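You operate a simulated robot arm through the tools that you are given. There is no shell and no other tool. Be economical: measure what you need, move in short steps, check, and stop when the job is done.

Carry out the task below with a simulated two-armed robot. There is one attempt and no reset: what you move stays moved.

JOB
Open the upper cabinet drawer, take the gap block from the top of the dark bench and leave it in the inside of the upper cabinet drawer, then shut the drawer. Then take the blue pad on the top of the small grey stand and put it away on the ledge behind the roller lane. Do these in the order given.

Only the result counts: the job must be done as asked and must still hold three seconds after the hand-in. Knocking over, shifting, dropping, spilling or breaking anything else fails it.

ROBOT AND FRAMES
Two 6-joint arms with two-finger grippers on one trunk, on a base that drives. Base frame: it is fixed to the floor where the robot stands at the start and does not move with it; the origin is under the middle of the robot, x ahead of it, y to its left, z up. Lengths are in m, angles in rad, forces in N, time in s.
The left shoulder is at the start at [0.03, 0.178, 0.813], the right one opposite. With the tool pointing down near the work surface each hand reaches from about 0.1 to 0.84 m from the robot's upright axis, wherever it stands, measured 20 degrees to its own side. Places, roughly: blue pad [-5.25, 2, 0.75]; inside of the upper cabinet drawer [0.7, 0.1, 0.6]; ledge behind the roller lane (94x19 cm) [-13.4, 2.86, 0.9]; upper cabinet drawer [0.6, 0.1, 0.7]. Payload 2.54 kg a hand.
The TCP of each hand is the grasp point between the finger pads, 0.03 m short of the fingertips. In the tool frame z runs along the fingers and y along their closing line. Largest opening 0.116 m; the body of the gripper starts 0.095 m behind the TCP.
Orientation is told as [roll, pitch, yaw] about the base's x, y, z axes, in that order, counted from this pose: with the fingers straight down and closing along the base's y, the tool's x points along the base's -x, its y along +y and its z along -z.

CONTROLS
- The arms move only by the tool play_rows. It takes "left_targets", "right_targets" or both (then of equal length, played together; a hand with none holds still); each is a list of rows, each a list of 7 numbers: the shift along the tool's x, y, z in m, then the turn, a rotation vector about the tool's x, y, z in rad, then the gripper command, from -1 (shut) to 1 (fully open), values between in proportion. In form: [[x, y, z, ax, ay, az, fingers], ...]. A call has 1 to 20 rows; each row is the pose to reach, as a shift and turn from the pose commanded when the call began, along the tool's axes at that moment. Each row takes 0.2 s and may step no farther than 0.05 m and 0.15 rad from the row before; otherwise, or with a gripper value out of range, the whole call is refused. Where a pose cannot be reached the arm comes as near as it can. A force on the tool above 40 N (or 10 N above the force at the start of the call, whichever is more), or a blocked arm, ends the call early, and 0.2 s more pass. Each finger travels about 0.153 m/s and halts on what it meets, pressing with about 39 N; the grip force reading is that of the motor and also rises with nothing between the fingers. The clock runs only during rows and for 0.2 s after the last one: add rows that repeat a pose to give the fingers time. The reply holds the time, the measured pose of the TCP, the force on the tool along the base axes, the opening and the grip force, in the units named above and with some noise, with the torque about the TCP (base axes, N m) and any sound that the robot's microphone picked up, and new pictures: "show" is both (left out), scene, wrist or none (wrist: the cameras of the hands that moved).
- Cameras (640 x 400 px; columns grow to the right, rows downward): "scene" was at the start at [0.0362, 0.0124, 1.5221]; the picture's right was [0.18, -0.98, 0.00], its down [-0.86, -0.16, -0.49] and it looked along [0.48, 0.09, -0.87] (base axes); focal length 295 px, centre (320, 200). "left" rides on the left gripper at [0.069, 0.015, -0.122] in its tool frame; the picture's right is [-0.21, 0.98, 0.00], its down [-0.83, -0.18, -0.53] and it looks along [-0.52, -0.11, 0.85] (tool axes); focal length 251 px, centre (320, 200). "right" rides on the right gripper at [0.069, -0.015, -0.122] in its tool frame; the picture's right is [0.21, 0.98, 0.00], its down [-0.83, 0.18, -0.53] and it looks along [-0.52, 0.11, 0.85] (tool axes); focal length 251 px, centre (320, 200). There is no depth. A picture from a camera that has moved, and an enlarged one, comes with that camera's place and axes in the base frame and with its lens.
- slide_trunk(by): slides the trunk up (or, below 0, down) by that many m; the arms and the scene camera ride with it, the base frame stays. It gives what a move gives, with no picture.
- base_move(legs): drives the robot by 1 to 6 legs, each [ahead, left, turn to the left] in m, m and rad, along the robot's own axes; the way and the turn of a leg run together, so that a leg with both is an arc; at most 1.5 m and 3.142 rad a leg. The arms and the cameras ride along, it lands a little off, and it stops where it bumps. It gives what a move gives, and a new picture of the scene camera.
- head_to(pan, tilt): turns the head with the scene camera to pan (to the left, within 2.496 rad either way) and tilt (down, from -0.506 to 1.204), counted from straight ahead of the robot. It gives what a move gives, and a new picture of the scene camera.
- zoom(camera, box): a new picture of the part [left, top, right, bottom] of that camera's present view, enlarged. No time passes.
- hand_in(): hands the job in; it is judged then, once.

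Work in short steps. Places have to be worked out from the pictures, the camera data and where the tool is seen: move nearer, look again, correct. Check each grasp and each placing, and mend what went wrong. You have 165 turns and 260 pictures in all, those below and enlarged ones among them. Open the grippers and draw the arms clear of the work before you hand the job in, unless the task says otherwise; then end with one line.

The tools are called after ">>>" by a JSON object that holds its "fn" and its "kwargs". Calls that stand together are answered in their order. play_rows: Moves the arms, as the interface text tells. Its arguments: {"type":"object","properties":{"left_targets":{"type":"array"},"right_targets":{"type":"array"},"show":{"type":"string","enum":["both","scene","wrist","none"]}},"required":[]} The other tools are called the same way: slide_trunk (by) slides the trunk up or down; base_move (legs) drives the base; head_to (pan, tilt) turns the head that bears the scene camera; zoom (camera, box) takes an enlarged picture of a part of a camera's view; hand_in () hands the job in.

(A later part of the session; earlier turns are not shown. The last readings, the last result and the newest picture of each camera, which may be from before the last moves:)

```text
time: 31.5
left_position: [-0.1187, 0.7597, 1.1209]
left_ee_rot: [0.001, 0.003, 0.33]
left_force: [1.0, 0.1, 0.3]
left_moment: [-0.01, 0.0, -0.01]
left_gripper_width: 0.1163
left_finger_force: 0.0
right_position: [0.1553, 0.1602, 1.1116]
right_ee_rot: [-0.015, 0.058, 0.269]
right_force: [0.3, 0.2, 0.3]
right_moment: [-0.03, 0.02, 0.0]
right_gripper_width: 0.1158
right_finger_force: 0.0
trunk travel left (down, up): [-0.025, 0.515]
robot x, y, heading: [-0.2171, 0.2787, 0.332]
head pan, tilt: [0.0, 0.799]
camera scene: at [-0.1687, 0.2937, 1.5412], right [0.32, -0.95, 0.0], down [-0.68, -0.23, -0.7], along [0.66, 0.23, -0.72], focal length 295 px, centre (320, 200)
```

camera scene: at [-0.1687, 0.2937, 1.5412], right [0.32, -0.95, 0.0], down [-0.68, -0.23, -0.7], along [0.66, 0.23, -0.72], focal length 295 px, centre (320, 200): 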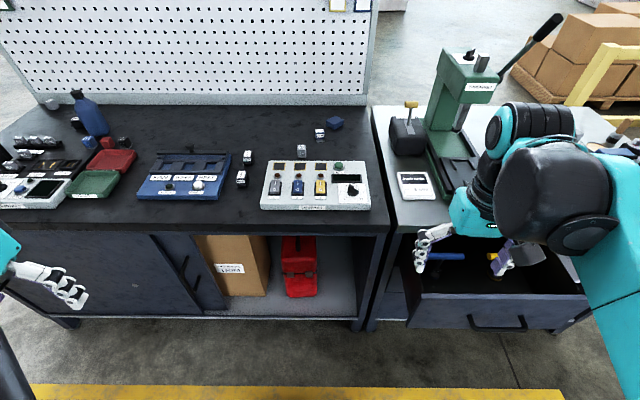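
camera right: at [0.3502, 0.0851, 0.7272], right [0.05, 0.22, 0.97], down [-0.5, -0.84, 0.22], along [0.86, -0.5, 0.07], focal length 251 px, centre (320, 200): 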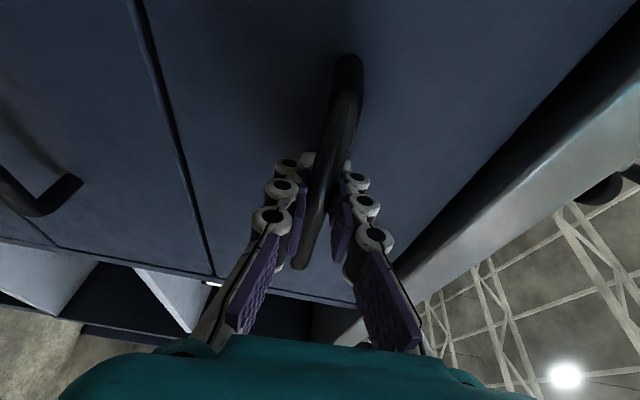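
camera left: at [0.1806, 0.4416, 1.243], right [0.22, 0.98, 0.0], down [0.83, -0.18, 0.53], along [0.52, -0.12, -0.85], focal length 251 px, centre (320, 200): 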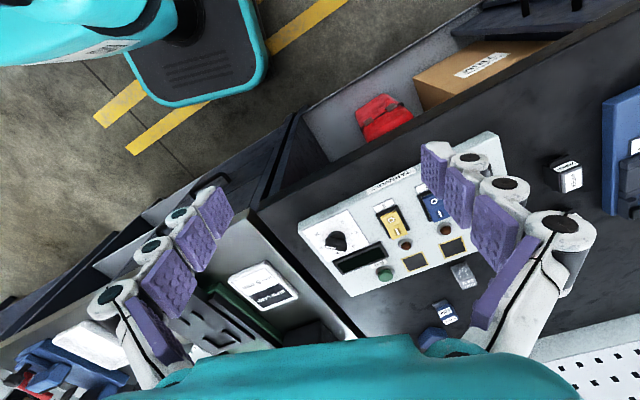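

There's good clearance. I'll move forward another 0.25 m.

>>> {"fn": "base_move", "kwargs": {"legs": [[0.25, 0, 0]]}}

```text
time: 33.4
left_position: [0.1178, 0.8428, 1.1212]
left_ee_rot: [0.001, 0.001, 0.335]
left_force: [-0.2, 0.4, -0.8]
left_moment: [-0.03, 0.05, 0.02]
left_gripper_width: 0.1158
left_finger_force: 0.0
right_position: [0.395, 0.2451, 1.1111]
right_ee_rot: [-0.014, 0.059, 0.276]
right_force: [0.6, 0.1, -0.6]
right_moment: [-0.01, 0.02, 0.0]
right_gripper_width: 0.1162
right_finger_force: 0.0
trunk travel left (down, up): [-0.025, 0.515]
robot x, y, heading: [0.0195, 0.3597, 0.335]
head pan, tilt: [0.0, 0.799]
camera scene: at [0.0708, 0.3767, 1.5412], right [0.33, -0.94, 0.0], down [-0.68, -0.24, -0.7], along [0.66, 0.23, -0.72], focal length 295 px, centre (320, 200)
```

scene: 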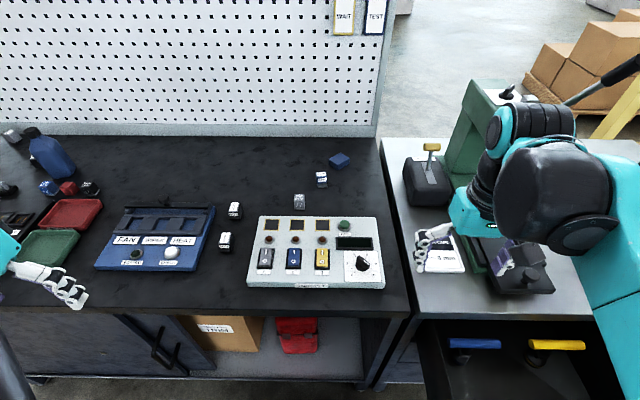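

The block is at about (0.78, 0.616, 0.87), straight ahead of the robot. I'll bring the left hand to a tilted hover short of it.

>>> {"fn": "play_rows", "kwargs": {"left_targets": [[-0.032, -0.031, 0.0, 0, -0.028, 0, 1], [-0.064, -0.062, 0.0, 0, -0.057, 0, 1], [-0.096, -0.093, 0.0, 0, -0.086, 0, 1], [-0.128, -0.123, 0.0, 0, -0.114, 0, 1], [-0.16, -0.154, 0.0, 0, -0.143, 0, 1], [-0.193, -0.184, 0.0, 0, -0.171, 0, 1], [-0.225, -0.215, 0.0, 0, -0.2, 0, 1], [-0.257, -0.246, 0.0, 0, -0.229, 0, 1], [-0.289, -0.276, 0.0, 0, -0.257, 0, 1], [-0.321, -0.307, 0.01, 0, -0.286, 0, 1], [-0.353, -0.338, 0.02, 0, -0.314, 0, 1], [-0.386, -0.369, 0.03, 0, -0.343, 0, 1], [-0.418, -0.399, 0.04, 0, -0.371, 0, 1], [-0.45, -0.43, 0.05, 0, -0.4, 0, 1]]}}

```text
time: 36.4
left_position: [0.6847, 0.5818, 1.0705]
left_ee_rot: [0.002, -0.401, 0.333]
left_force: [1.1, -0.4, -0.1]
left_moment: [0.06, -0.01, 0.03]
left_gripper_width: 0.1159
left_finger_force: 0.0
right_position: [0.396, 0.244, 1.11]
right_ee_rot: [-0.014, 0.057, 0.276]
right_force: [-0.1, 0.9, -0.1]
right_moment: [0.05, -0.01, 0.04]
right_gripper_width: 0.1162
right_finger_force: 0.0
trunk travel left (down, up): [-0.025, 0.515]
robot x, y, heading: [0.021, 0.3565, 0.33]
head pan, tilt: [0.0, 0.799]
camera scene: at [0.071, 0.3758, 1.5412], right [0.33, -0.94, 0.0], down [-0.68, -0.24, -0.7], along [0.66, 0.23, -0.72], focal length 295 px, centre (320, 200)
camera left: at [0.5747, 0.5611, 1.1551], right [-0.13, 0.99, 0.09], down [0.58, 0.01, 0.81], along [0.8, 0.16, -0.58], focal length 251 px, centre (320, 200)
```

scene: 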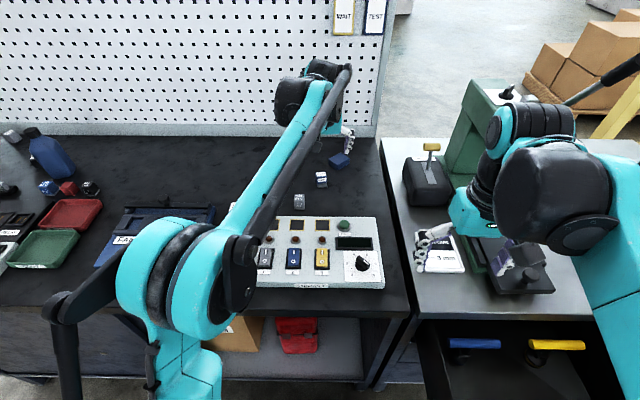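
left: 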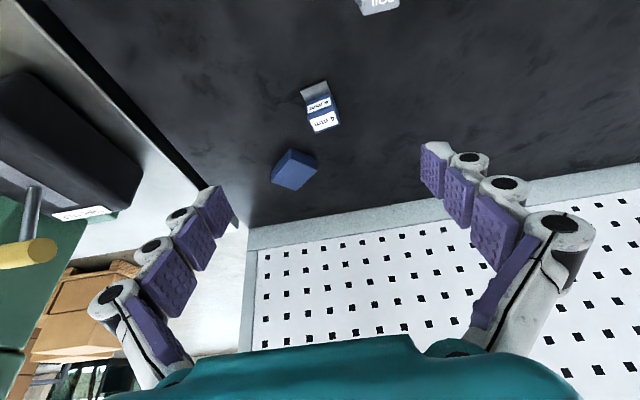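

The wrist camera sees the block ahead of the hand. I'll enlarge it to see its shape and orientation.

>>> {"fn": "zoom", "kwargs": {"camera": "left", "box": [270, 70, 366, 130]}}

>>> {"fn": "zoom", "kwargs": {"camera": "scene", "box": [280, 140, 376, 200]}}

```text
6.67 times, centred on (318, 100) of left
camera zoom: at [0.5747, 0.5611, 1.1551], right [-0.13, 0.99, 0.09], down [0.58, 0.01, 0.81], along [0.8, 0.16, -0.58], focal length 1676 px, centre (333, 867)
```

zoom: 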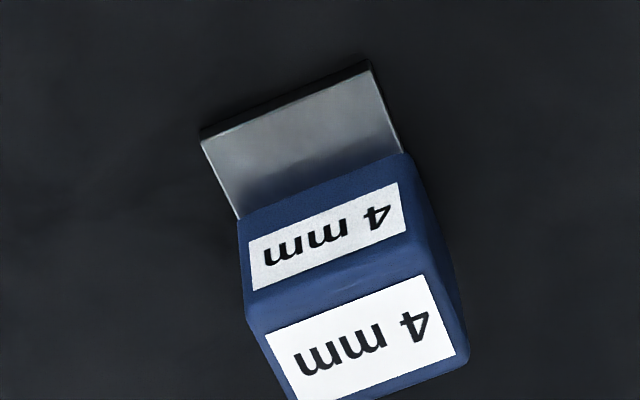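

```text
6.67 times, centred on (328, 170) of scene
camera zoom: at [0.071, 0.3758, 1.5412], right [0.33, -0.94, 0.0], down [-0.68, -0.24, -0.7], along [0.66, 0.23, -0.72], focal length 1966 px, centre (267, 400)
```

zoom: 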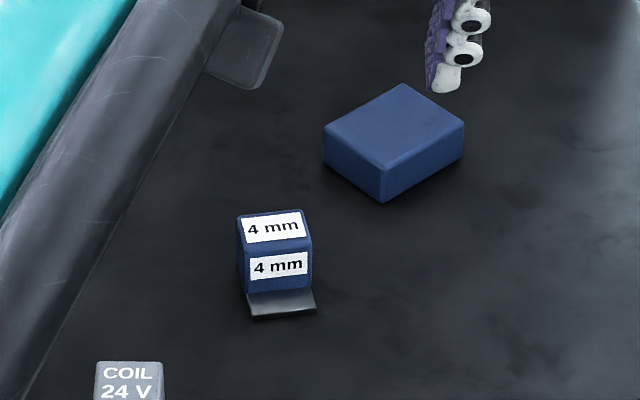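

The block is yawed about +0.2 rad relative to the bench, with its foot toward the robot. I'll turn the hand to match and move to just above it.

>>> {"fn": "play_rows", "kwargs": {"left_targets": [[-0.005, 0, 0.035, -0.02, 0, -0.046, 0.6], [-0.011, 0, 0.07, -0.039, 0, -0.092, 0.4], [-0.016, 0, 0.105, -0.058, 0, -0.138, 0.4], [-0.022, 0.001, 0.1395, -0.078, 0, -0.184, 0.4], [-0.022, 0.001, 0.1395, -0.078, 0, -0.184, 0.4]]}}

```text
time: 37.6
left_position: [0.7519, 0.6112, 0.9488]
left_ee_rot: [0.001, -0.4, 0.534]
left_force: [-0.3, 0.4, 0.7]
left_moment: [0.01, -0.03, 0.0]
left_gripper_width: 0.0812
left_finger_force: 0.0
right_position: [0.3939, 0.2442, 1.1104]
right_ee_rot: [-0.012, 0.057, 0.276]
right_force: [0.8, -0.1, 0.3]
right_moment: [-0.02, -0.01, 0.02]
right_gripper_width: 0.116
right_finger_force: 0.1
trunk travel left (down, up): [-0.025, 0.515]
robot x, y, heading: [0.0212, 0.3614, 0.337]
head pan, tilt: [0.0, 0.799]
camera scene: at [0.0692, 0.3761, 1.5413], right [0.33, -0.94, 0.0], down [-0.68, -0.24, -0.7], along [0.66, 0.23, -0.72], focal length 295 px, centre (320, 200)
camera left: at [0.6489, 0.5664, 1.035], right [-0.33, 0.94, 0.09], down [0.57, 0.13, 0.81], along [0.75, 0.32, -0.58], focal length 251 px, centre (320, 200)
```

scene: 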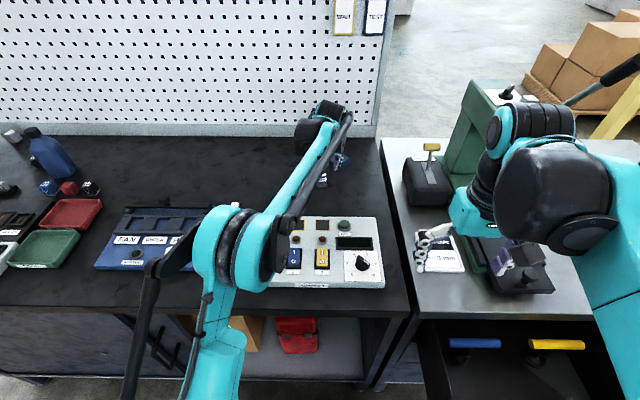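
left: 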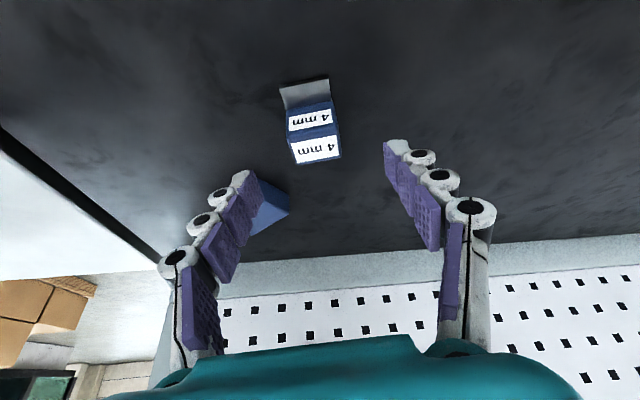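

Two wrist views triangulate the block top to about (0.755, 0.613, 0.908). I'll lower the hand straight down 4.4 cm around it.

>>> {"fn": "play_rows", "kwargs": {"left_targets": [[0.007, 0, 0.021, 0, 0, 0, 0.4], [0.0138, 0, 0.042, 0, 0, 0, 0.4], [0.0138, 0, 0.042, 0, 0, 0, 0.4]]}}

>>> {"fn": "zoom", "kwargs": {"camera": "scene", "box": [280, 140, 376, 200]}}

```text
time: 38.4
left_position: [0.7549, 0.6112, 0.906]
left_ee_rot: [0.001, -0.402, 0.535]
left_force: [1.7, 0.6, 7.2]
left_moment: [-0.05, -0.13, 0.04]
left_gripper_width: 0.082
left_finger_force: 0.4
right_position: [0.3946, 0.2433, 1.1112]
right_ee_rot: [-0.014, 0.056, 0.276]
right_force: [-0.4, 0.2, -0.3]
right_moment: [0.0, -0.02, -0.01]
right_gripper_width: 0.1162
right_finger_force: 0.1
trunk travel left (down, up): [-0.025, 0.515]
robot x, y, heading: [0.0193, 0.3584, 0.334]
head pan, tilt: [0.0, 0.799]
camera scene: at [0.0685, 0.3758, 1.5415], right [0.33, -0.94, 0.0], down [-0.68, -0.24, -0.7], along [0.66, 0.23, -0.72], focal length 295 px, centre (320, 200)
camera left: at [0.6514, 0.569, 0.9917], right [-0.33, 0.94, 0.09], down [0.57, 0.12, 0.81], along [0.76, 0.32, -0.57], focal length 251 px, centre (320, 200)
```

scene: 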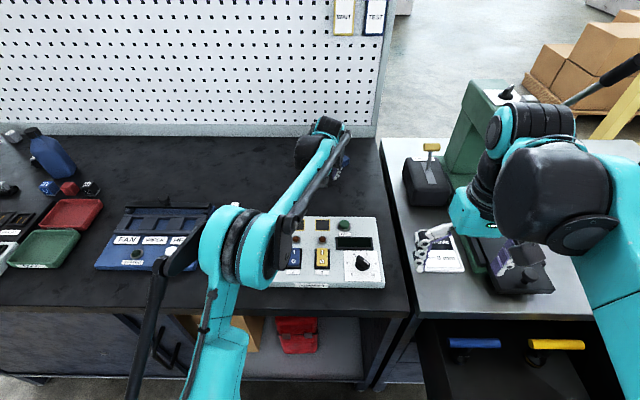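
left: 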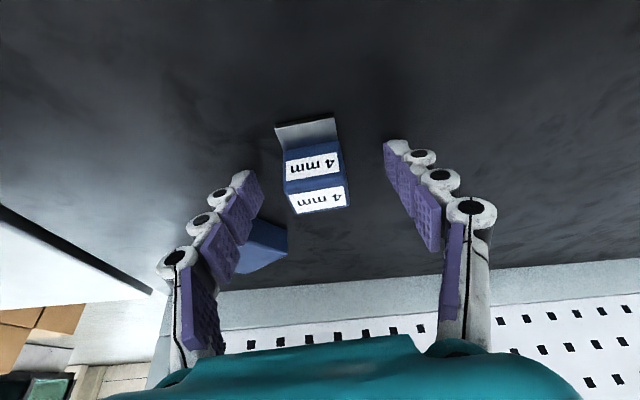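

```text
6.67 times, centred on (328, 170) of scene
camera zoom: at [0.0685, 0.3758, 1.5415], right [0.33, -0.94, 0.0], down [-0.68, -0.24, -0.7], along [0.66, 0.23, -0.72], focal length 1966 px, centre (267, 400)
```

zoom: 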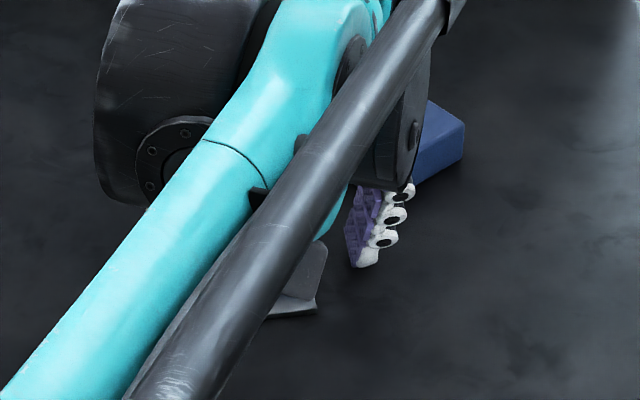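

The fingertips just touch the bench (z≈0.874) and the block is centred between them. I'll raise 2 mm and close.

>>> {"fn": "play_rows", "kwargs": {"left_targets": [[-0.001, 0, -0.003, 0, 0, 0, 0.4], [-0.001, 0, -0.003, 0, 0, 0, 0], [-0.001, 0, -0.003, 0, 0, 0, -0.6], [-0.001, 0, -0.003, 0, 0, 0, -0.6]], "show": "wrist"}}

```text
time: 39.4
left_position: [0.7531, 0.6112, 0.9115]
left_ee_rot: [0.002, -0.404, 0.535]
left_force: [3.0, -5.4, 24.4]
left_moment: [-0.13, 0.01, -0.09]
left_gripper_width: 0.0329
left_finger_force: 38.4
right_position: [0.3938, 0.2433, 1.1118]
right_ee_rot: [-0.015, 0.054, 0.275]
right_force: [0.5, -0.1, -0.5]
right_moment: [0.01, 0.0, -0.01]
right_gripper_width: 0.116
right_finger_force: 0.0
trunk travel left (down, up): [-0.025, 0.515]
robot x, y, heading: [0.0205, 0.3612, 0.333]
head pan, tilt: [0.0, 0.799]
camera left: at [0.6502, 0.5675, 0.9969], right [-0.33, 0.94, 0.09], down [0.57, 0.12, 0.81], along [0.76, 0.32, -0.57], focal length 251 px, centre (320, 200)
```

left: 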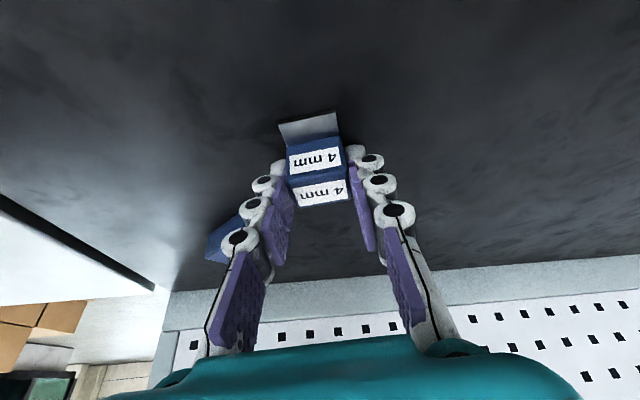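

The grip is firm at 33 mm. I'll lift straight up 12 cm.

>>> {"fn": "play_rows", "kwargs": {"left_targets": [[-0.008, 0, -0.018, 0, 0, 0, -0.6], [-0.023, 0, -0.055, 0, 0, 0, -0.6], [-0.035, 0, -0.083, 0, 0, 0, -0.6], [-0.047, 0, -0.111, 0, 0, 0, -0.6], [-0.047, 0, -0.111, 0, 0, 0, -0.6]]}}

```text
time: 40.6
left_position: [0.7577, 0.6128, 1.0295]
left_ee_rot: [0.001, -0.4, 0.534]
left_force: [1.0, 0.3, -1.8]
left_moment: [0.0, 0.02, 0.01]
left_gripper_width: 0.0331
left_finger_force: 39.2
right_position: [0.3942, 0.2445, 1.1111]
right_ee_rot: [-0.014, 0.057, 0.277]
right_force: [0.6, 0.5, 0.0]
right_moment: [-0.02, 0.02, 0.0]
right_gripper_width: 0.1161
right_finger_force: 0.1
trunk travel left (down, up): [-0.025, 0.515]
robot x, y, heading: [0.0201, 0.3574, 0.333]
head pan, tilt: [0.0, 0.799]
camera scene: at [0.0698, 0.3762, 1.5412], right [0.33, -0.94, 0.0], down [-0.68, -0.24, -0.7], along [0.66, 0.23, -0.72], focal length 295 px, centre (320, 200)
camera left: at [0.6543, 0.5683, 1.1154], right [-0.33, 0.94, 0.09], down [0.57, 0.12, 0.81], along [0.75, 0.32, -0.58], focal length 251 px, centre (320, 200)
```

scene: 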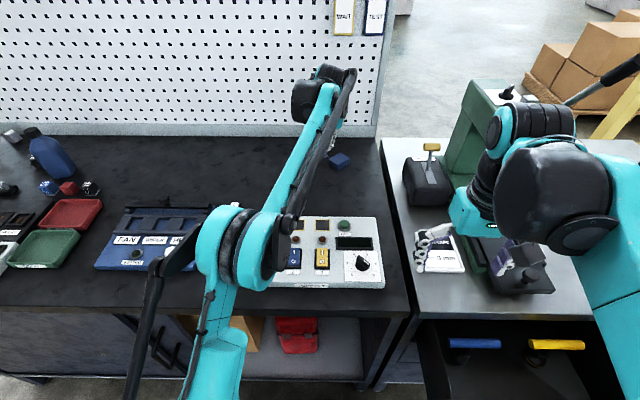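
left: 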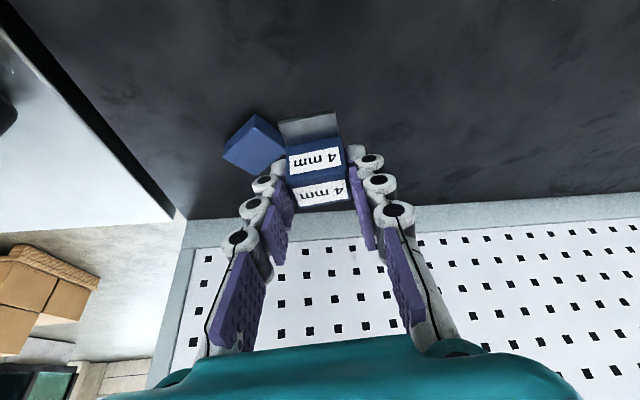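

The block is held. I'll drive back 0.55 m, then shift right 0.5 m, so the hand ends up above the open drawer.

>>> {"fn": "base_move", "kwargs": {"legs": [[-0.55, 0, 0], [0, -0.49, 0]]}}

>>> {"fn": "head_to", "kwargs": {"pan": 0, "tilt": 0.9}}

```text
time: 46.2
left_position: [0.3958, -0.0409, 1.0294]
left_ee_rot: [0.004, -0.4, 0.527]
left_force: [0.0, 0.5, -1.1]
left_moment: [0.01, 0.03, 0.0]
left_gripper_width: 0.0331
left_finger_force: 39.3
right_position: [0.0295, -0.4051, 1.111]
right_ee_rot: [-0.016, 0.058, 0.269]
right_force: [-0.5, 0.5, 1.1]
right_moment: [0.05, 0.0, -0.02]
right_gripper_width: 0.1161
right_finger_force: 0.0
trunk travel left (down, up): [-0.025, 0.515]
robot x, y, heading: [-0.3424, -0.2862, 0.324]
head pan, tilt: [0.0, 0.799]
camera scene: at [-0.294, -0.2714, 1.5412], right [0.32, -0.95, 0.0], down [-0.68, -0.23, -0.7], along [0.66, 0.22, -0.72], focal length 295 px, centre (320, 200)
```

scene: 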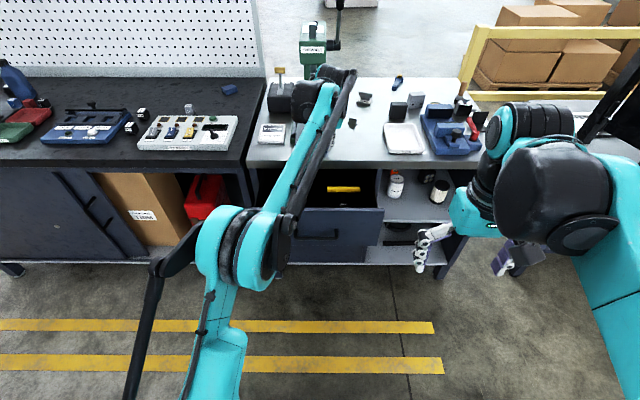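

```text
time: 46.9
left_position: [0.3952, -0.0409, 1.0289]
left_ee_rot: [0.004, -0.401, 0.527]
left_force: [-0.2, 0.0, -0.7]
left_moment: [0.0, 0.04, 0.06]
left_gripper_width: 0.033
left_finger_force: 38.9
right_position: [0.03, -0.4042, 1.1121]
right_ee_rot: [-0.014, 0.056, 0.268]
right_force: [0.0, -0.6, 0.1]
right_moment: [-0.01, -0.01, 0.01]
right_gripper_width: 0.116
right_finger_force: 0.0
trunk travel left (down, up): [-0.025, 0.515]
robot x, y, heading: [-0.3454, -0.2868, 0.327]
head pan, tilt: [0.0, 0.901]
camera scene: at [-0.2992, -0.2722, 1.5334], right [0.32, -0.95, 0.0], down [-0.74, -0.25, -0.62], along [0.59, 0.2, -0.78], focal length 295 px, centre (320, 200)
```

scene: 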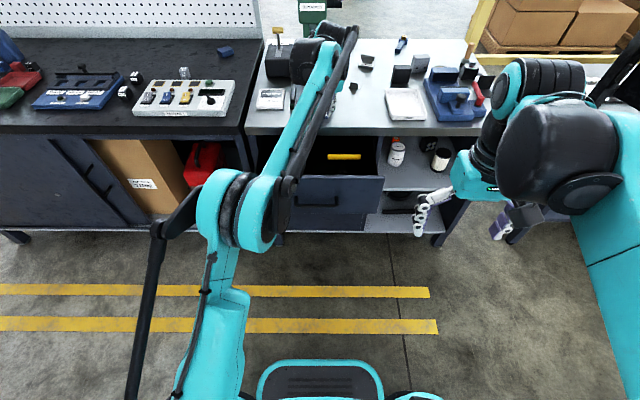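

The hand should be above the drawer. I'll check with the left wrist camera.

>>> {"fn": "zoom", "kwargs": {"camera": "left", "box": [0, 0, 640, 400]}}

>>> {"fn": "zoom", "kwargs": {"camera": "right", "box": [0, 0, 640, 400]}}

```text
1.00 times, centred on (320, 200) of left (not enlarged: the box is as wide or as high as the picture)
camera zoom: at [0.2917, -0.0832, 1.1151], right [-0.32, 0.94, 0.09], down [0.57, 0.12, 0.81], along [0.76, 0.31, -0.58], focal length 251 px, centre (320, 200)
```

zoom: 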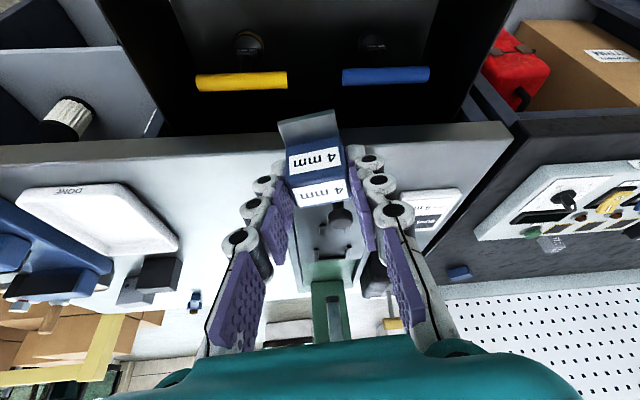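

```text
1.00 times, centred on (320, 200) of right (not enlarged: the box is as wide or as high as the picture)
camera zoom: at [-0.0276, -0.4352, 1.2388], right [-0.47, 0.88, 0.0], down [0.77, 0.41, 0.48], along [0.43, 0.22, -0.88], focal length 251 px, centre (320, 200)
```

zoom: 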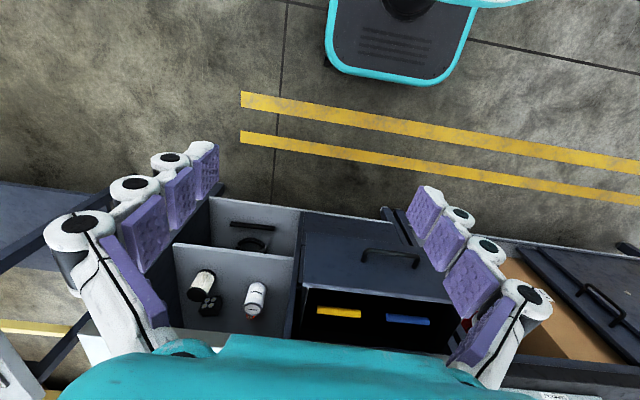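

I'll enlarge the drawer interior from the right camera.

>>> {"fn": "zoom", "kwargs": {"camera": "right", "box": [290, 240, 450, 340]}}

>>> {"fn": "zoom", "kwargs": {"camera": "left", "box": [160, 0, 480, 140]}}

```text
4.00 times, centred on (370, 290) of right
camera zoom: at [-0.0276, -0.4352, 1.2388], right [-0.47, 0.88, 0.0], down [0.77, 0.41, 0.48], along [0.43, 0.22, -0.88], focal length 1006 px, centre (120, -160)
```

zoom: 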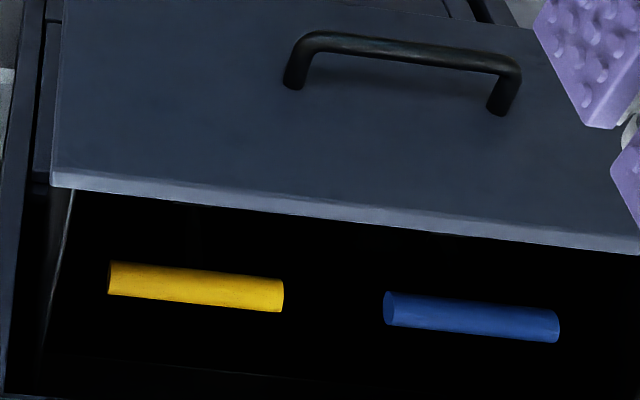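

```text
2.00 times, centred on (320, 70) of left
camera zoom: at [0.2917, -0.0832, 1.1151], right [-0.32, 0.94, 0.09], down [0.57, 0.12, 0.81], along [0.76, 0.31, -0.58], focal length 503 px, centre (320, 460)
```

zoom: 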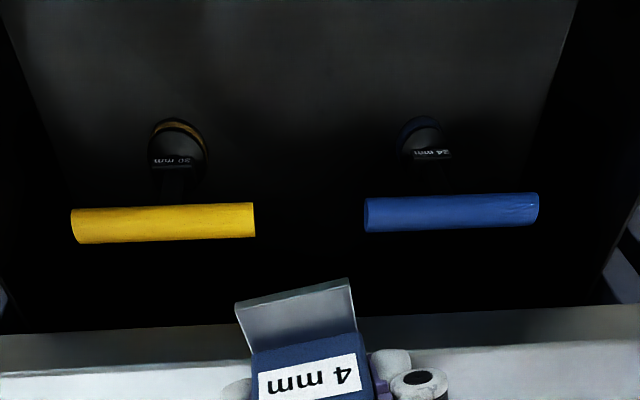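

The free floor is between the two T-gauges, near u=0.37, v=−0.15 in bench coordinates. I'll lower the hand to just above the drawer, reducing the tilt so the wrist camera clears the drawer front.

>>> {"fn": "play_rows", "kwargs": {"left_targets": [[0.008, 0.003, 0.029, 0, 0.06, 0, -0.6], [0.015, 0.007, 0.058, 0, 0.12, 0, -0.6], [0.023, 0.01, 0.088, 0, 0.19, 0, -0.6], [0.031, 0.0139, 0.117, 0, 0.25, 0, -0.6], [0.031, 0.0139, 0.117, 0, 0.25, 0, -0.6]]}}

>>> {"fn": "zoom", "kwargs": {"camera": "right", "box": [290, 200, 450, 300]}}

```text
time: 48.1
left_position: [0.4046, -0.0203, 0.9095]
left_ee_rot: [0.003, -0.148, 0.529]
left_force: [-0.6, -0.1, -1.4]
left_moment: [-0.01, -0.02, -0.01]
left_gripper_width: 0.0329
left_finger_force: 39.5
right_position: [0.0294, -0.4055, 1.1112]
right_ee_rot: [-0.014, 0.057, 0.269]
right_force: [0.0, -0.5, -0.3]
right_moment: [0.0, -0.02, -0.01]
right_gripper_width: 0.1161
right_finger_force: 0.0
trunk travel left (down, up): [-0.025, 0.515]
robot x, y, heading: [-0.3436, -0.2879, 0.327]
head pan, tilt: [0.0, 0.901]
camera scene: at [-0.2995, -0.2723, 1.5334], right [0.32, -0.95, 0.0], down [-0.74, -0.25, -0.62], along [0.59, 0.2, -0.78], focal length 295 px, centre (320, 200)
camera left: at [0.3213, -0.0512, 1.0194], right [-0.31, 0.95, 0.03], down [0.73, 0.21, 0.65], along [0.61, 0.22, -0.76], focal length 251 px, centre (320, 200)
```

scene: 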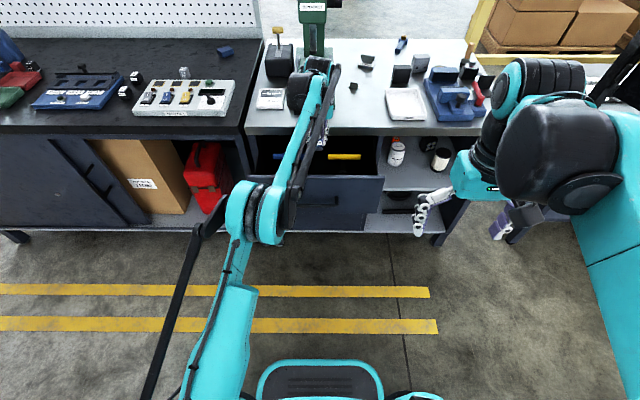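
left: 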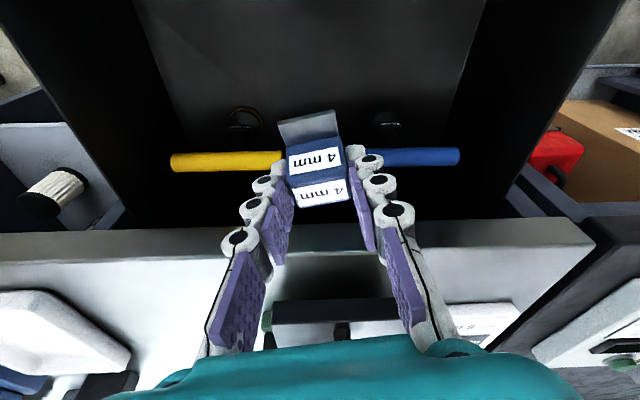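

```text
4.00 times, centred on (370, 250) of right
camera zoom: at [-0.0279, -0.4353, 1.2388], right [-0.47, 0.88, 0.0], down [0.77, 0.41, 0.48], along [0.43, 0.22, -0.88], focal length 1006 px, centre (120, 0)
```

zoom: 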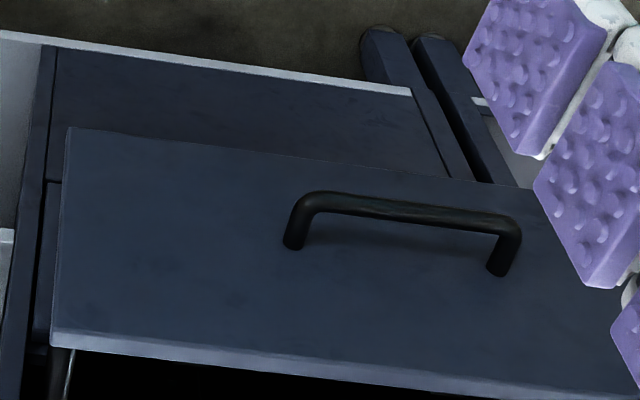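

The alignment looks good, with the drop point at u≈0.376, v≈−0.15, clear of the gauges. I'll go fully vertical and descend to z≈0.80.

>>> {"fn": "play_rows", "kwargs": {"left_targets": [[0.003, 0, 0.027, 0, 0.05, 0, -0.6], [0.007, 0, 0.054, 0, 0.1, 0, -0.6], [0.01, 0, 0.081, 0, 0.148, 0, -0.6], [0.013, 0, 0.1088, 0, 0.148, 0, -0.6], [0.013, 0, 0.1088, 0, 0.148, 0, -0.6]]}}

>>> {"fn": "zoom", "kwargs": {"camera": "right", "box": [290, 240, 450, 340]}}

```text
time: 49.3
left_position: [0.4002, -0.0193, 0.8009]
left_ee_rot: [-0.001, -0.004, 0.527]
left_force: [0.3, 0.4, -0.4]
left_moment: [-0.01, -0.05, 0.03]
left_gripper_width: 0.0328
left_finger_force: 39.1
left hand out of reach, approached as far as the arm can: row 3, 4, 5
right_position: [0.0279, -0.4051, 1.1111]
right_ee_rot: [-0.015, 0.057, 0.268]
right_force: [0.3, 0.1, -0.2]
right_moment: [0.01, -0.02, 0.01]
right_gripper_width: 0.1162
right_finger_force: 0.1
trunk travel left (down, up): [-0.025, 0.515]
robot x, y, heading: [-0.345, -0.2885, 0.33]
head pan, tilt: [0.0, 0.901]
camera scene: at [-0.3, -0.2725, 1.5334], right [0.32, -0.95, 0.0], down [-0.74, -0.25, -0.62], along [0.59, 0.2, -0.78], focal length 295 px, centre (320, 200)
camera left: at [0.3312, -0.0404, 0.9223], right [-0.31, 0.95, 0.0], down [0.8, 0.26, 0.54], along [0.51, 0.17, -0.84], focal length 251 px, centre (320, 200)
```

scene: 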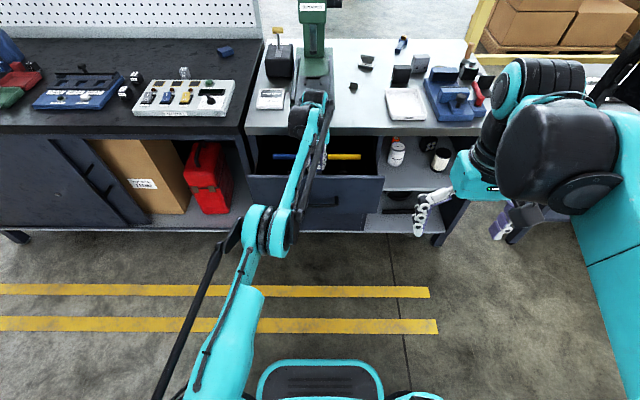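
left: 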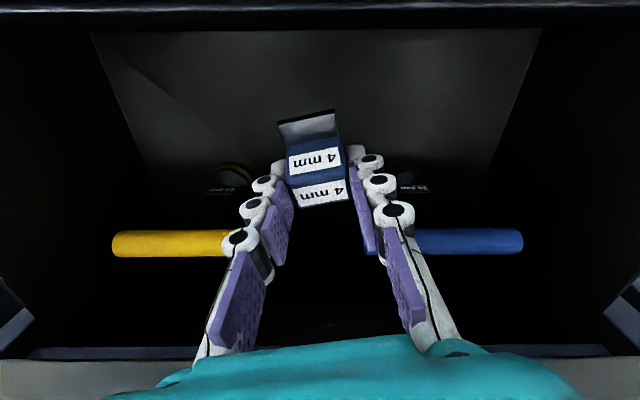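

```text
4.00 times, centred on (370, 290) of right
camera zoom: at [-0.0283, -0.4354, 1.239], right [-0.47, 0.88, 0.0], down [0.77, 0.41, 0.48], along [0.43, 0.22, -0.88], focal length 1006 px, centre (120, -160)
```

zoom: 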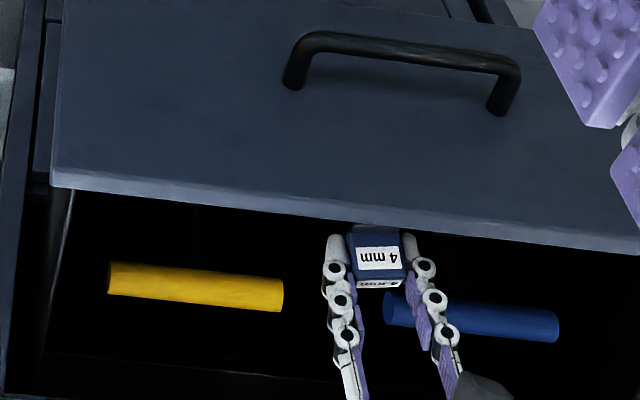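

The block is inside the drawer opening, between the gauges. I'll shift 1 cm forward and descend slowly to about z=0.725.

>>> {"fn": "play_rows", "kwargs": {"left_targets": [[-0.006, 0, 0.02, 0, 0, 0, -0.6], [-0.012, 0, 0.04, 0, 0, 0, -0.6], [-0.012, 0, 0.06, 0, 0, 0, -0.6], [-0.012, 0, 0.075, 0, 0, 0, -0.6], [-0.012, 0, 0.075, 0, 0, 0, -0.6]]}}

>>> {"fn": "zoom", "kwargs": {"camera": "right", "box": [290, 240, 450, 340]}}

```text
time: 50.5
left_position: [0.3977, -0.0141, 0.7257]
left_ee_rot: [0.002, -0.003, 0.526]
left_force: [0.9, -0.4, -0.8]
left_moment: [0.01, 0.0, -0.01]
left_gripper_width: 0.0328
left_finger_force: 39.3
left hand out of reach, approached as far as the arm can: row 1, 2, 3, 4, 5
right_position: [0.0292, -0.4037, 1.1114]
right_ee_rot: [-0.016, 0.058, 0.268]
right_force: [-0.8, 0.0, 0.4]
right_moment: [-0.02, 0.03, -0.01]
right_gripper_width: 0.116
right_finger_force: 0.0
trunk travel left (down, up): [-0.025, 0.515]
robot x, y, heading: [-0.3409, -0.2872, 0.326]
head pan, tilt: [0.0, 0.901]
camera scene: at [-0.2992, -0.2722, 1.5333], right [0.32, -0.95, 0.0], down [-0.74, -0.25, -0.62], along [0.59, 0.2, -0.78], focal length 295 px, centre (320, 200)
camera left: at [0.3292, -0.0353, 0.8485], right [-0.31, 0.95, 0.0], down [0.8, 0.26, 0.54], along [0.51, 0.17, -0.84], focal length 251 px, centre (320, 200)
```

scene: 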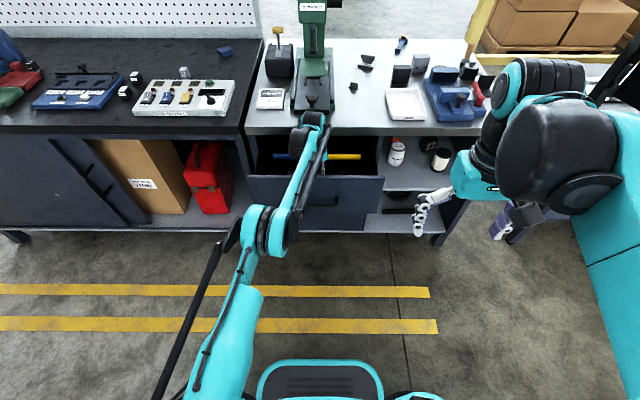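
left: 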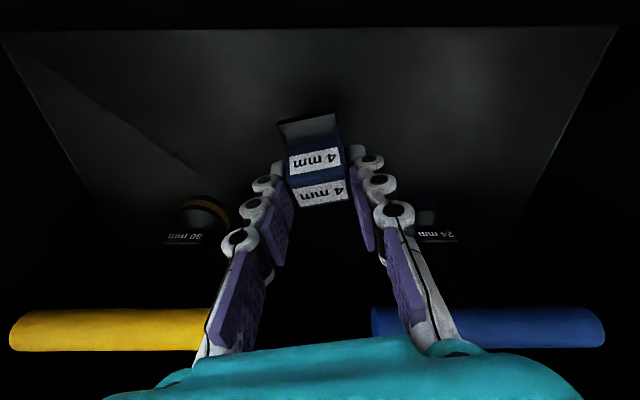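

```text
4.00 times, centred on (370, 290) of right
camera zoom: at [-0.0277, -0.4352, 1.2388], right [-0.47, 0.88, 0.0], down [0.77, 0.41, 0.48], along [0.43, 0.22, -0.88], focal length 1006 px, centre (120, -160)
```

zoom: 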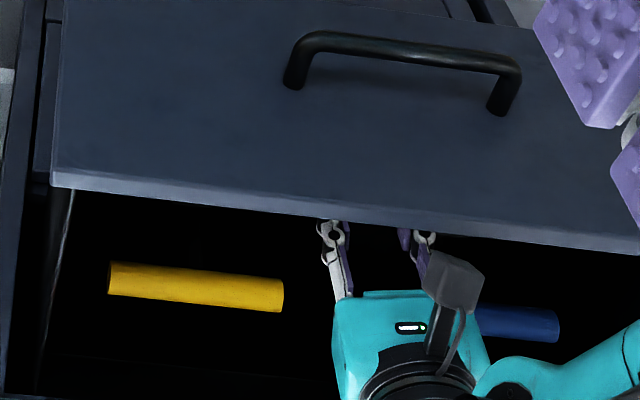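

The arm is near full reach here and the wrist camera is close to the drawer front. I'll first raise slightly and align the yaw with the bench, then move the base forward 4 cm with the arm 2 cm back for margin.

>>> {"fn": "play_rows", "kwargs": {"left_targets": [[0.01, 0, -0.015, 0, 0, 0.1, -0.6], [0.018, 0, -0.02, 0, 0, 0.2, -0.6], [0.018, 0, -0.02, 0, 0, 0.2, -0.6]], "show": "none"}}

>>> {"fn": "base_move", "kwargs": {"legs": [[0.04, 0, 0]]}}

>>> {"fn": "zoom", "kwargs": {"camera": "left", "box": [0, 0, 640, 400]}}

```text
time: 51.3
left_position: [0.3817, -0.0217, 0.7478]
left_ee_rot: [0.001, -0.001, 0.325]
left_force: [0.2, -0.4, -0.6]
left_moment: [-0.03, -0.02, -0.01]
left_gripper_width: 0.0331
left_finger_force: 39.1
right_position: [0.0293, -0.4048, 1.1114]
right_ee_rot: [-0.013, 0.058, 0.269]
right_force: [-0.3, 0.3, 0.4]
right_moment: [-0.01, 0.03, -0.02]
right_gripper_width: 0.1158
right_finger_force: 0.0
trunk travel left (down, up): [-0.025, 0.515]
robot x, y, heading: [-0.3432, -0.2896, 0.324]
head pan, tilt: [0.0, 0.901]
```

```text
time: 52.2
left_position: [0.4203, -0.0095, 0.7473]
left_ee_rot: [0.002, -0.001, 0.328]
left_force: [0.4, 0.9, -1.1]
left_moment: [-0.02, 0.05, 0.0]
left_gripper_width: 0.0329
left_finger_force: 39.1
right_position: [0.0683, -0.3917, 1.1094]
right_ee_rot: [-0.015, 0.059, 0.269]
right_force: [0.2, 0.1, 0.4]
right_moment: [-0.04, 0.05, -0.02]
right_gripper_width: 0.1161
right_finger_force: 0.2
trunk travel left (down, up): [-0.025, 0.515]
robot x, y, heading: [-0.3048, -0.2736, 0.326]
head pan, tilt: [0.0, 0.901]
camera scene: at [-0.2598, -0.2589, 1.5332], right [0.32, -0.95, 0.0], down [-0.74, -0.25, -0.62], along [0.59, 0.2, -0.78], focal length 295 px, centre (320, 200)
```

scene: 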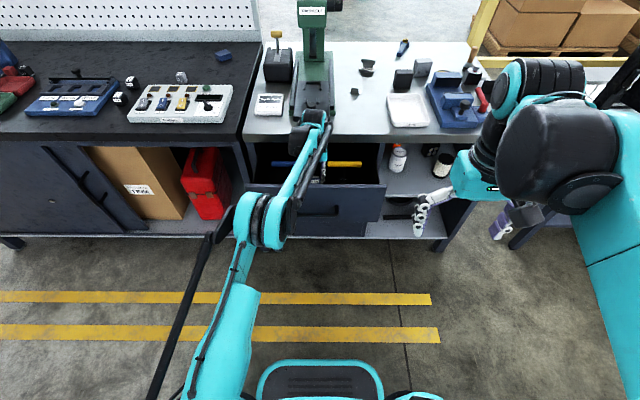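

```text
1.00 times, centred on (320, 200) of left (not enlarged: the box is as wide or as high as the picture)
camera zoom: at [0.3495, -0.0174, 0.8682], right [-0.11, 0.99, 0.0], down [0.84, 0.09, 0.53], along [0.53, 0.06, -0.85], focal length 251 px, centre (320, 200)
```

zoom: 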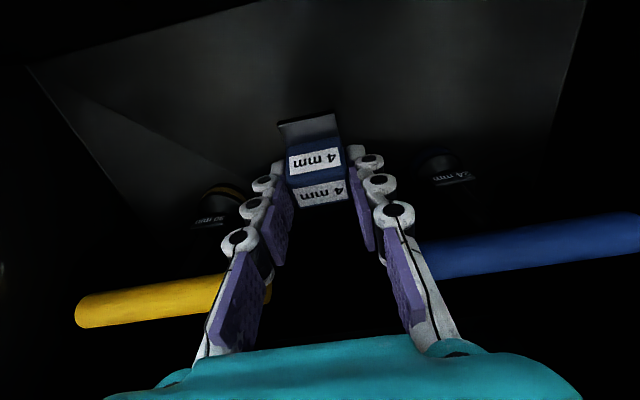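

I'm now at u≈0.394, v≈−0.145. I'll move back 7 mm and descend 5 cm slowly under the force guard.

>>> {"fn": "play_rows", "kwargs": {"left_targets": [[0.007, 0, 0.012, 0, 0, 0, -0.6], [0.007, 0, 0.024, 0, 0, 0, -0.6], [0.007, 0, 0.036, 0, 0, 0, -0.6], [0.007, 0, 0.048, 0, 0, 0, -0.6], [0.007, 0, 0.056, 0, 0, 0, -0.6], [0.007, 0, 0.06, 0, 0, 0, -0.6]]}}

>>> {"fn": "zoom", "kwargs": {"camera": "right", "box": [290, 240, 450, 340]}}

```text
time: 53.6
left_position: [0.4125, -0.0122, 0.6867]
left_ee_rot: [0.002, -0.001, 0.325]
left_force: [-0.1, 0.6, -2.0]
left_moment: [-0.03, -0.02, 0.02]
left_gripper_width: 0.033
left_finger_force: 38.8
right_position: [0.0668, -0.3918, 1.1101]
right_ee_rot: [-0.014, 0.057, 0.269]
right_force: [-0.5, 0.1, -0.3]
right_moment: [0.03, -0.01, 0.0]
right_gripper_width: 0.1162
right_finger_force: 0.1
trunk travel left (down, up): [-0.025, 0.515]
robot x, y, heading: [-0.3041, -0.2764, 0.329]
head pan, tilt: [0.0, 0.901]
camera scene: at [-0.2617, -0.2595, 1.5333], right [0.32, -0.95, 0.0], down [-0.74, -0.25, -0.62], along [0.59, 0.2, -0.78], focal length 295 px, centre (320, 200)
camera left: at [0.3421, -0.0198, 0.8092], right [-0.11, 0.99, 0.0], down [0.84, 0.09, 0.53], along [0.53, 0.06, -0.84], focal length 251 px, centre (320, 200)
```

scene: 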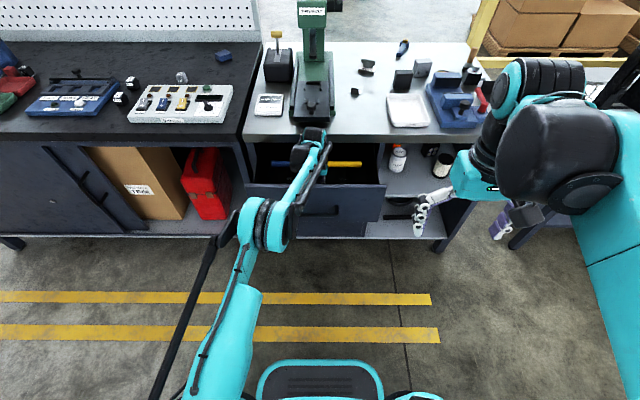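
left: 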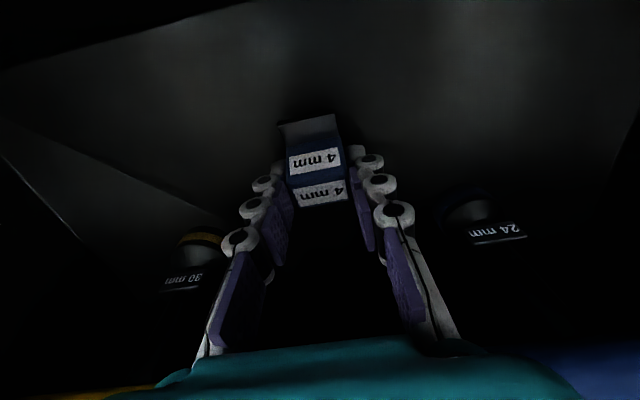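

```text
4.00 times, centred on (370, 290) of right
camera zoom: at [0.0098, -0.4226, 1.2388], right [-0.47, 0.88, 0.0], down [0.77, 0.41, 0.48], along [0.43, 0.22, -0.88], focal length 1006 px, centre (120, -160)
```

zoom: 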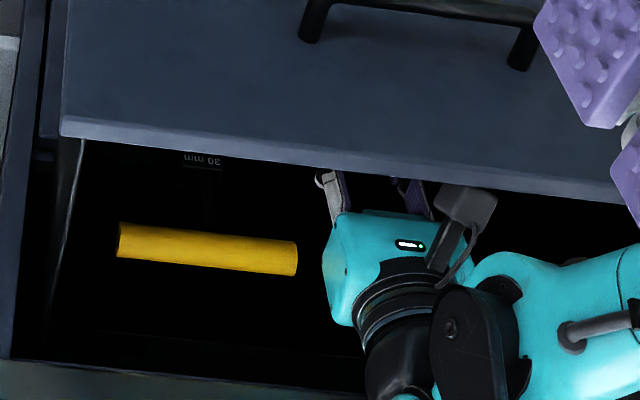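

There's no contact yet. I'll creep a further 12 mm down.

>>> {"fn": "play_rows", "kwargs": {"left_targets": [[0, 0, 0.004, 0, 0, 0, -0.6], [0, 0, 0.008, 0, 0, 0, -0.6], [0, 0, 0.012, 0, 0, 0, -0.6]], "show": "wrist"}}

```text
time: 54.4
left_position: [0.4119, -0.0125, 0.68]
left_ee_rot: [0.002, -0.003, 0.325]
left_force: [2.1, 0.1, 23.9]
left_moment: [0.05, -0.15, 0.05]
left_gripper_width: 0.0332
left_finger_force: 38.5
right_position: [0.0665, -0.393, 1.1119]
right_ee_rot: [-0.014, 0.056, 0.269]
right_force: [-0.4, -0.4, -0.5]
right_moment: [0.0, 0.01, 0.03]
right_gripper_width: 0.1159
right_finger_force: 0.1
trunk travel left (down, up): [-0.025, 0.515]
robot x, y, heading: [-0.3047, -0.2746, 0.326]
head pan, tilt: [0.0, 0.901]
stopped in row 3 (left hand): the force on the tool passed its limit at 43 N (the readings are from after the stop); the commanded pose is now the measured one
camera left: at [0.3411, -0.0205, 0.8024], right [-0.11, 0.99, 0.0], down [0.84, 0.09, 0.54], along [0.53, 0.06, -0.84], focal length 251 px, centre (320, 200)
```

left: 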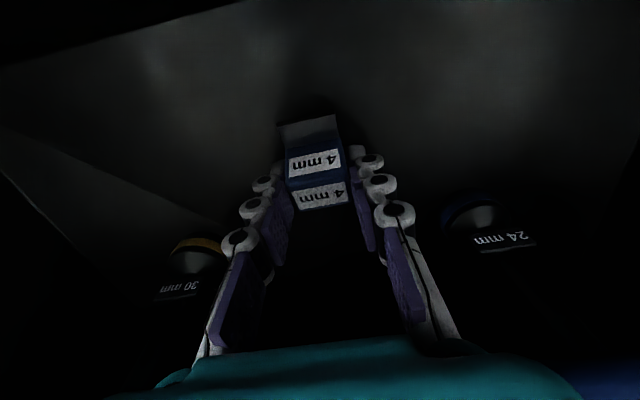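

There's contact with the drawer floor. I'll release gently with a limited opening, then rise.

>>> {"fn": "play_rows", "kwargs": {"left_targets": [[0, 0, -0.002, 0, 0, 0, -0.3], [0, 0, -0.002, 0, 0, 0, -0.1], [0, 0, -0.002, 0, 0, 0, 0.05], [0, 0, -0.002, 0, 0, 0, 0.05]], "show": "wrist"}}

```text
time: 55.4
left_position: [0.4127, -0.0117, 0.6786]
left_ee_rot: [0.001, 0.0, 0.327]
left_force: [0.1, -0.2, -0.3]
left_moment: [0.0, -0.03, -0.03]
left_gripper_width: 0.0607
left_finger_force: 0.1
right_position: [0.0664, -0.3922, 1.1108]
right_ee_rot: [-0.017, 0.058, 0.269]
right_force: [-1.2, 0.8, -0.5]
right_moment: [0.02, 0.0, 0.02]
right_gripper_width: 0.1162
right_finger_force: 0.0
trunk travel left (down, up): [-0.025, 0.515]
robot x, y, heading: [-0.3069, -0.2753, 0.329]
head pan, tilt: [0.0, 0.901]
camera left: at [0.3419, -0.0203, 0.8015], right [-0.11, 0.99, 0.0], down [0.84, 0.09, 0.53], along [0.53, 0.06, -0.85], focal length 251 px, centre (320, 200)
```

left: 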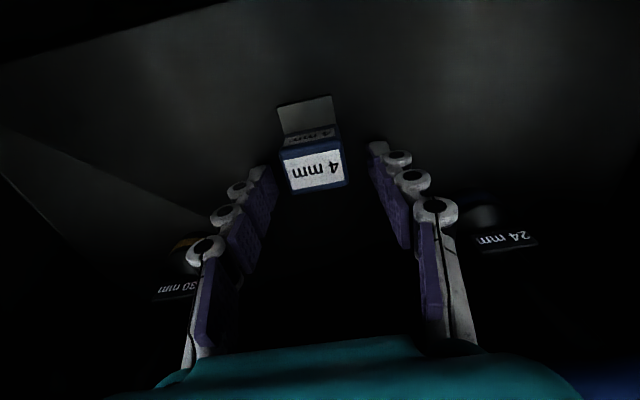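

The block is released and sitting on the drawer floor. I'll rise straight up.

>>> {"fn": "play_rows", "kwargs": {"left_targets": [[0, 0, -0.03, 0, 0, 0, 0.05], [0, 0, -0.075, 0, 0, 0, 0.05], [0, 0, -0.12, 0, 0, 0, 0.05], [0, 0, -0.165, 0, 0, 0, 0.05], [0, 0, -0.21, 0, 0, 0, 0.05], [0, 0, -0.255, 0, 0, 0, 0.05], [0, 0, -0.3, 0, 0, 0, 0.05], [0, 0, -0.34, 0, 0, 0, 0.05]]}}

>>> {"fn": "zoom", "kwargs": {"camera": "left", "box": [160, 0, 480, 200]}}

```text
time: 57.2
left_position: [0.3886, -0.0147, 0.9882]
left_ee_rot: [0.004, -0.001, 0.327]
left_force: [0.0, 0.4, -0.2]
left_moment: [0.04, 0.02, 0.01]
left_gripper_width: 0.0612
left_finger_force: 0.1
left hand out of reach, approached as far as the arm can: row 7, 8
right_position: [0.0654, -0.3925, 1.1105]
right_ee_rot: [-0.015, 0.058, 0.269]
right_force: [0.2, -0.7, -0.3]
right_moment: [-0.04, -0.02, -0.02]
right_gripper_width: 0.1163
right_finger_force: 0.1
trunk travel left (down, up): [-0.025, 0.515]
robot x, y, heading: [-0.3078, -0.2739, 0.325]
head pan, tilt: [0.0, 0.901]
camera scene: at [-0.2625, -0.2597, 1.5334], right [0.32, -0.95, 0.0], down [-0.74, -0.25, -0.62], along [0.59, 0.2, -0.78], focal length 295 px, centre (320, 200)
camera left: at [0.3181, -0.0239, 1.1121], right [-0.11, 0.99, 0.0], down [0.84, 0.09, 0.53], along [0.53, 0.06, -0.85], focal length 251 px, centre (320, 200)
```

scene: 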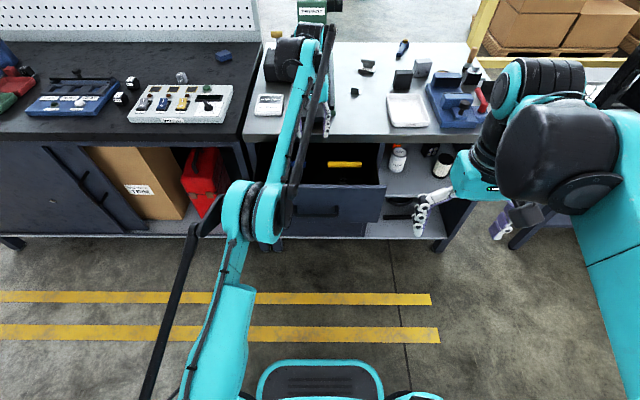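
left: 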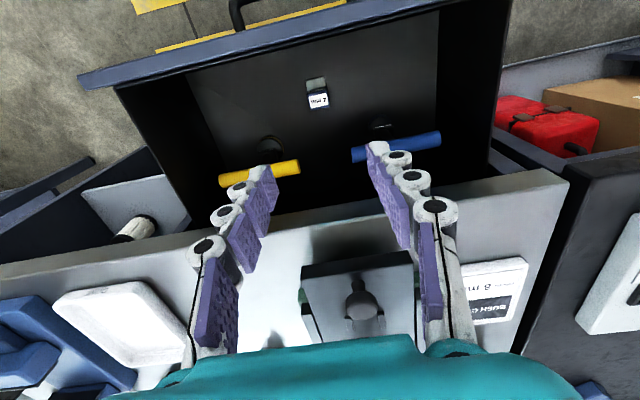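

```text
2.00 times, centred on (320, 100) of left
camera zoom: at [0.3181, -0.0239, 1.1121], right [-0.11, 0.99, 0.0], down [0.84, 0.09, 0.53], along [0.53, 0.06, -0.85], focal length 503 px, centre (320, 400)
```

zoom: 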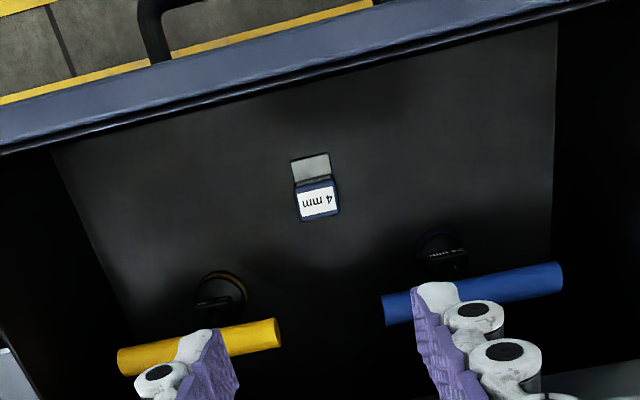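

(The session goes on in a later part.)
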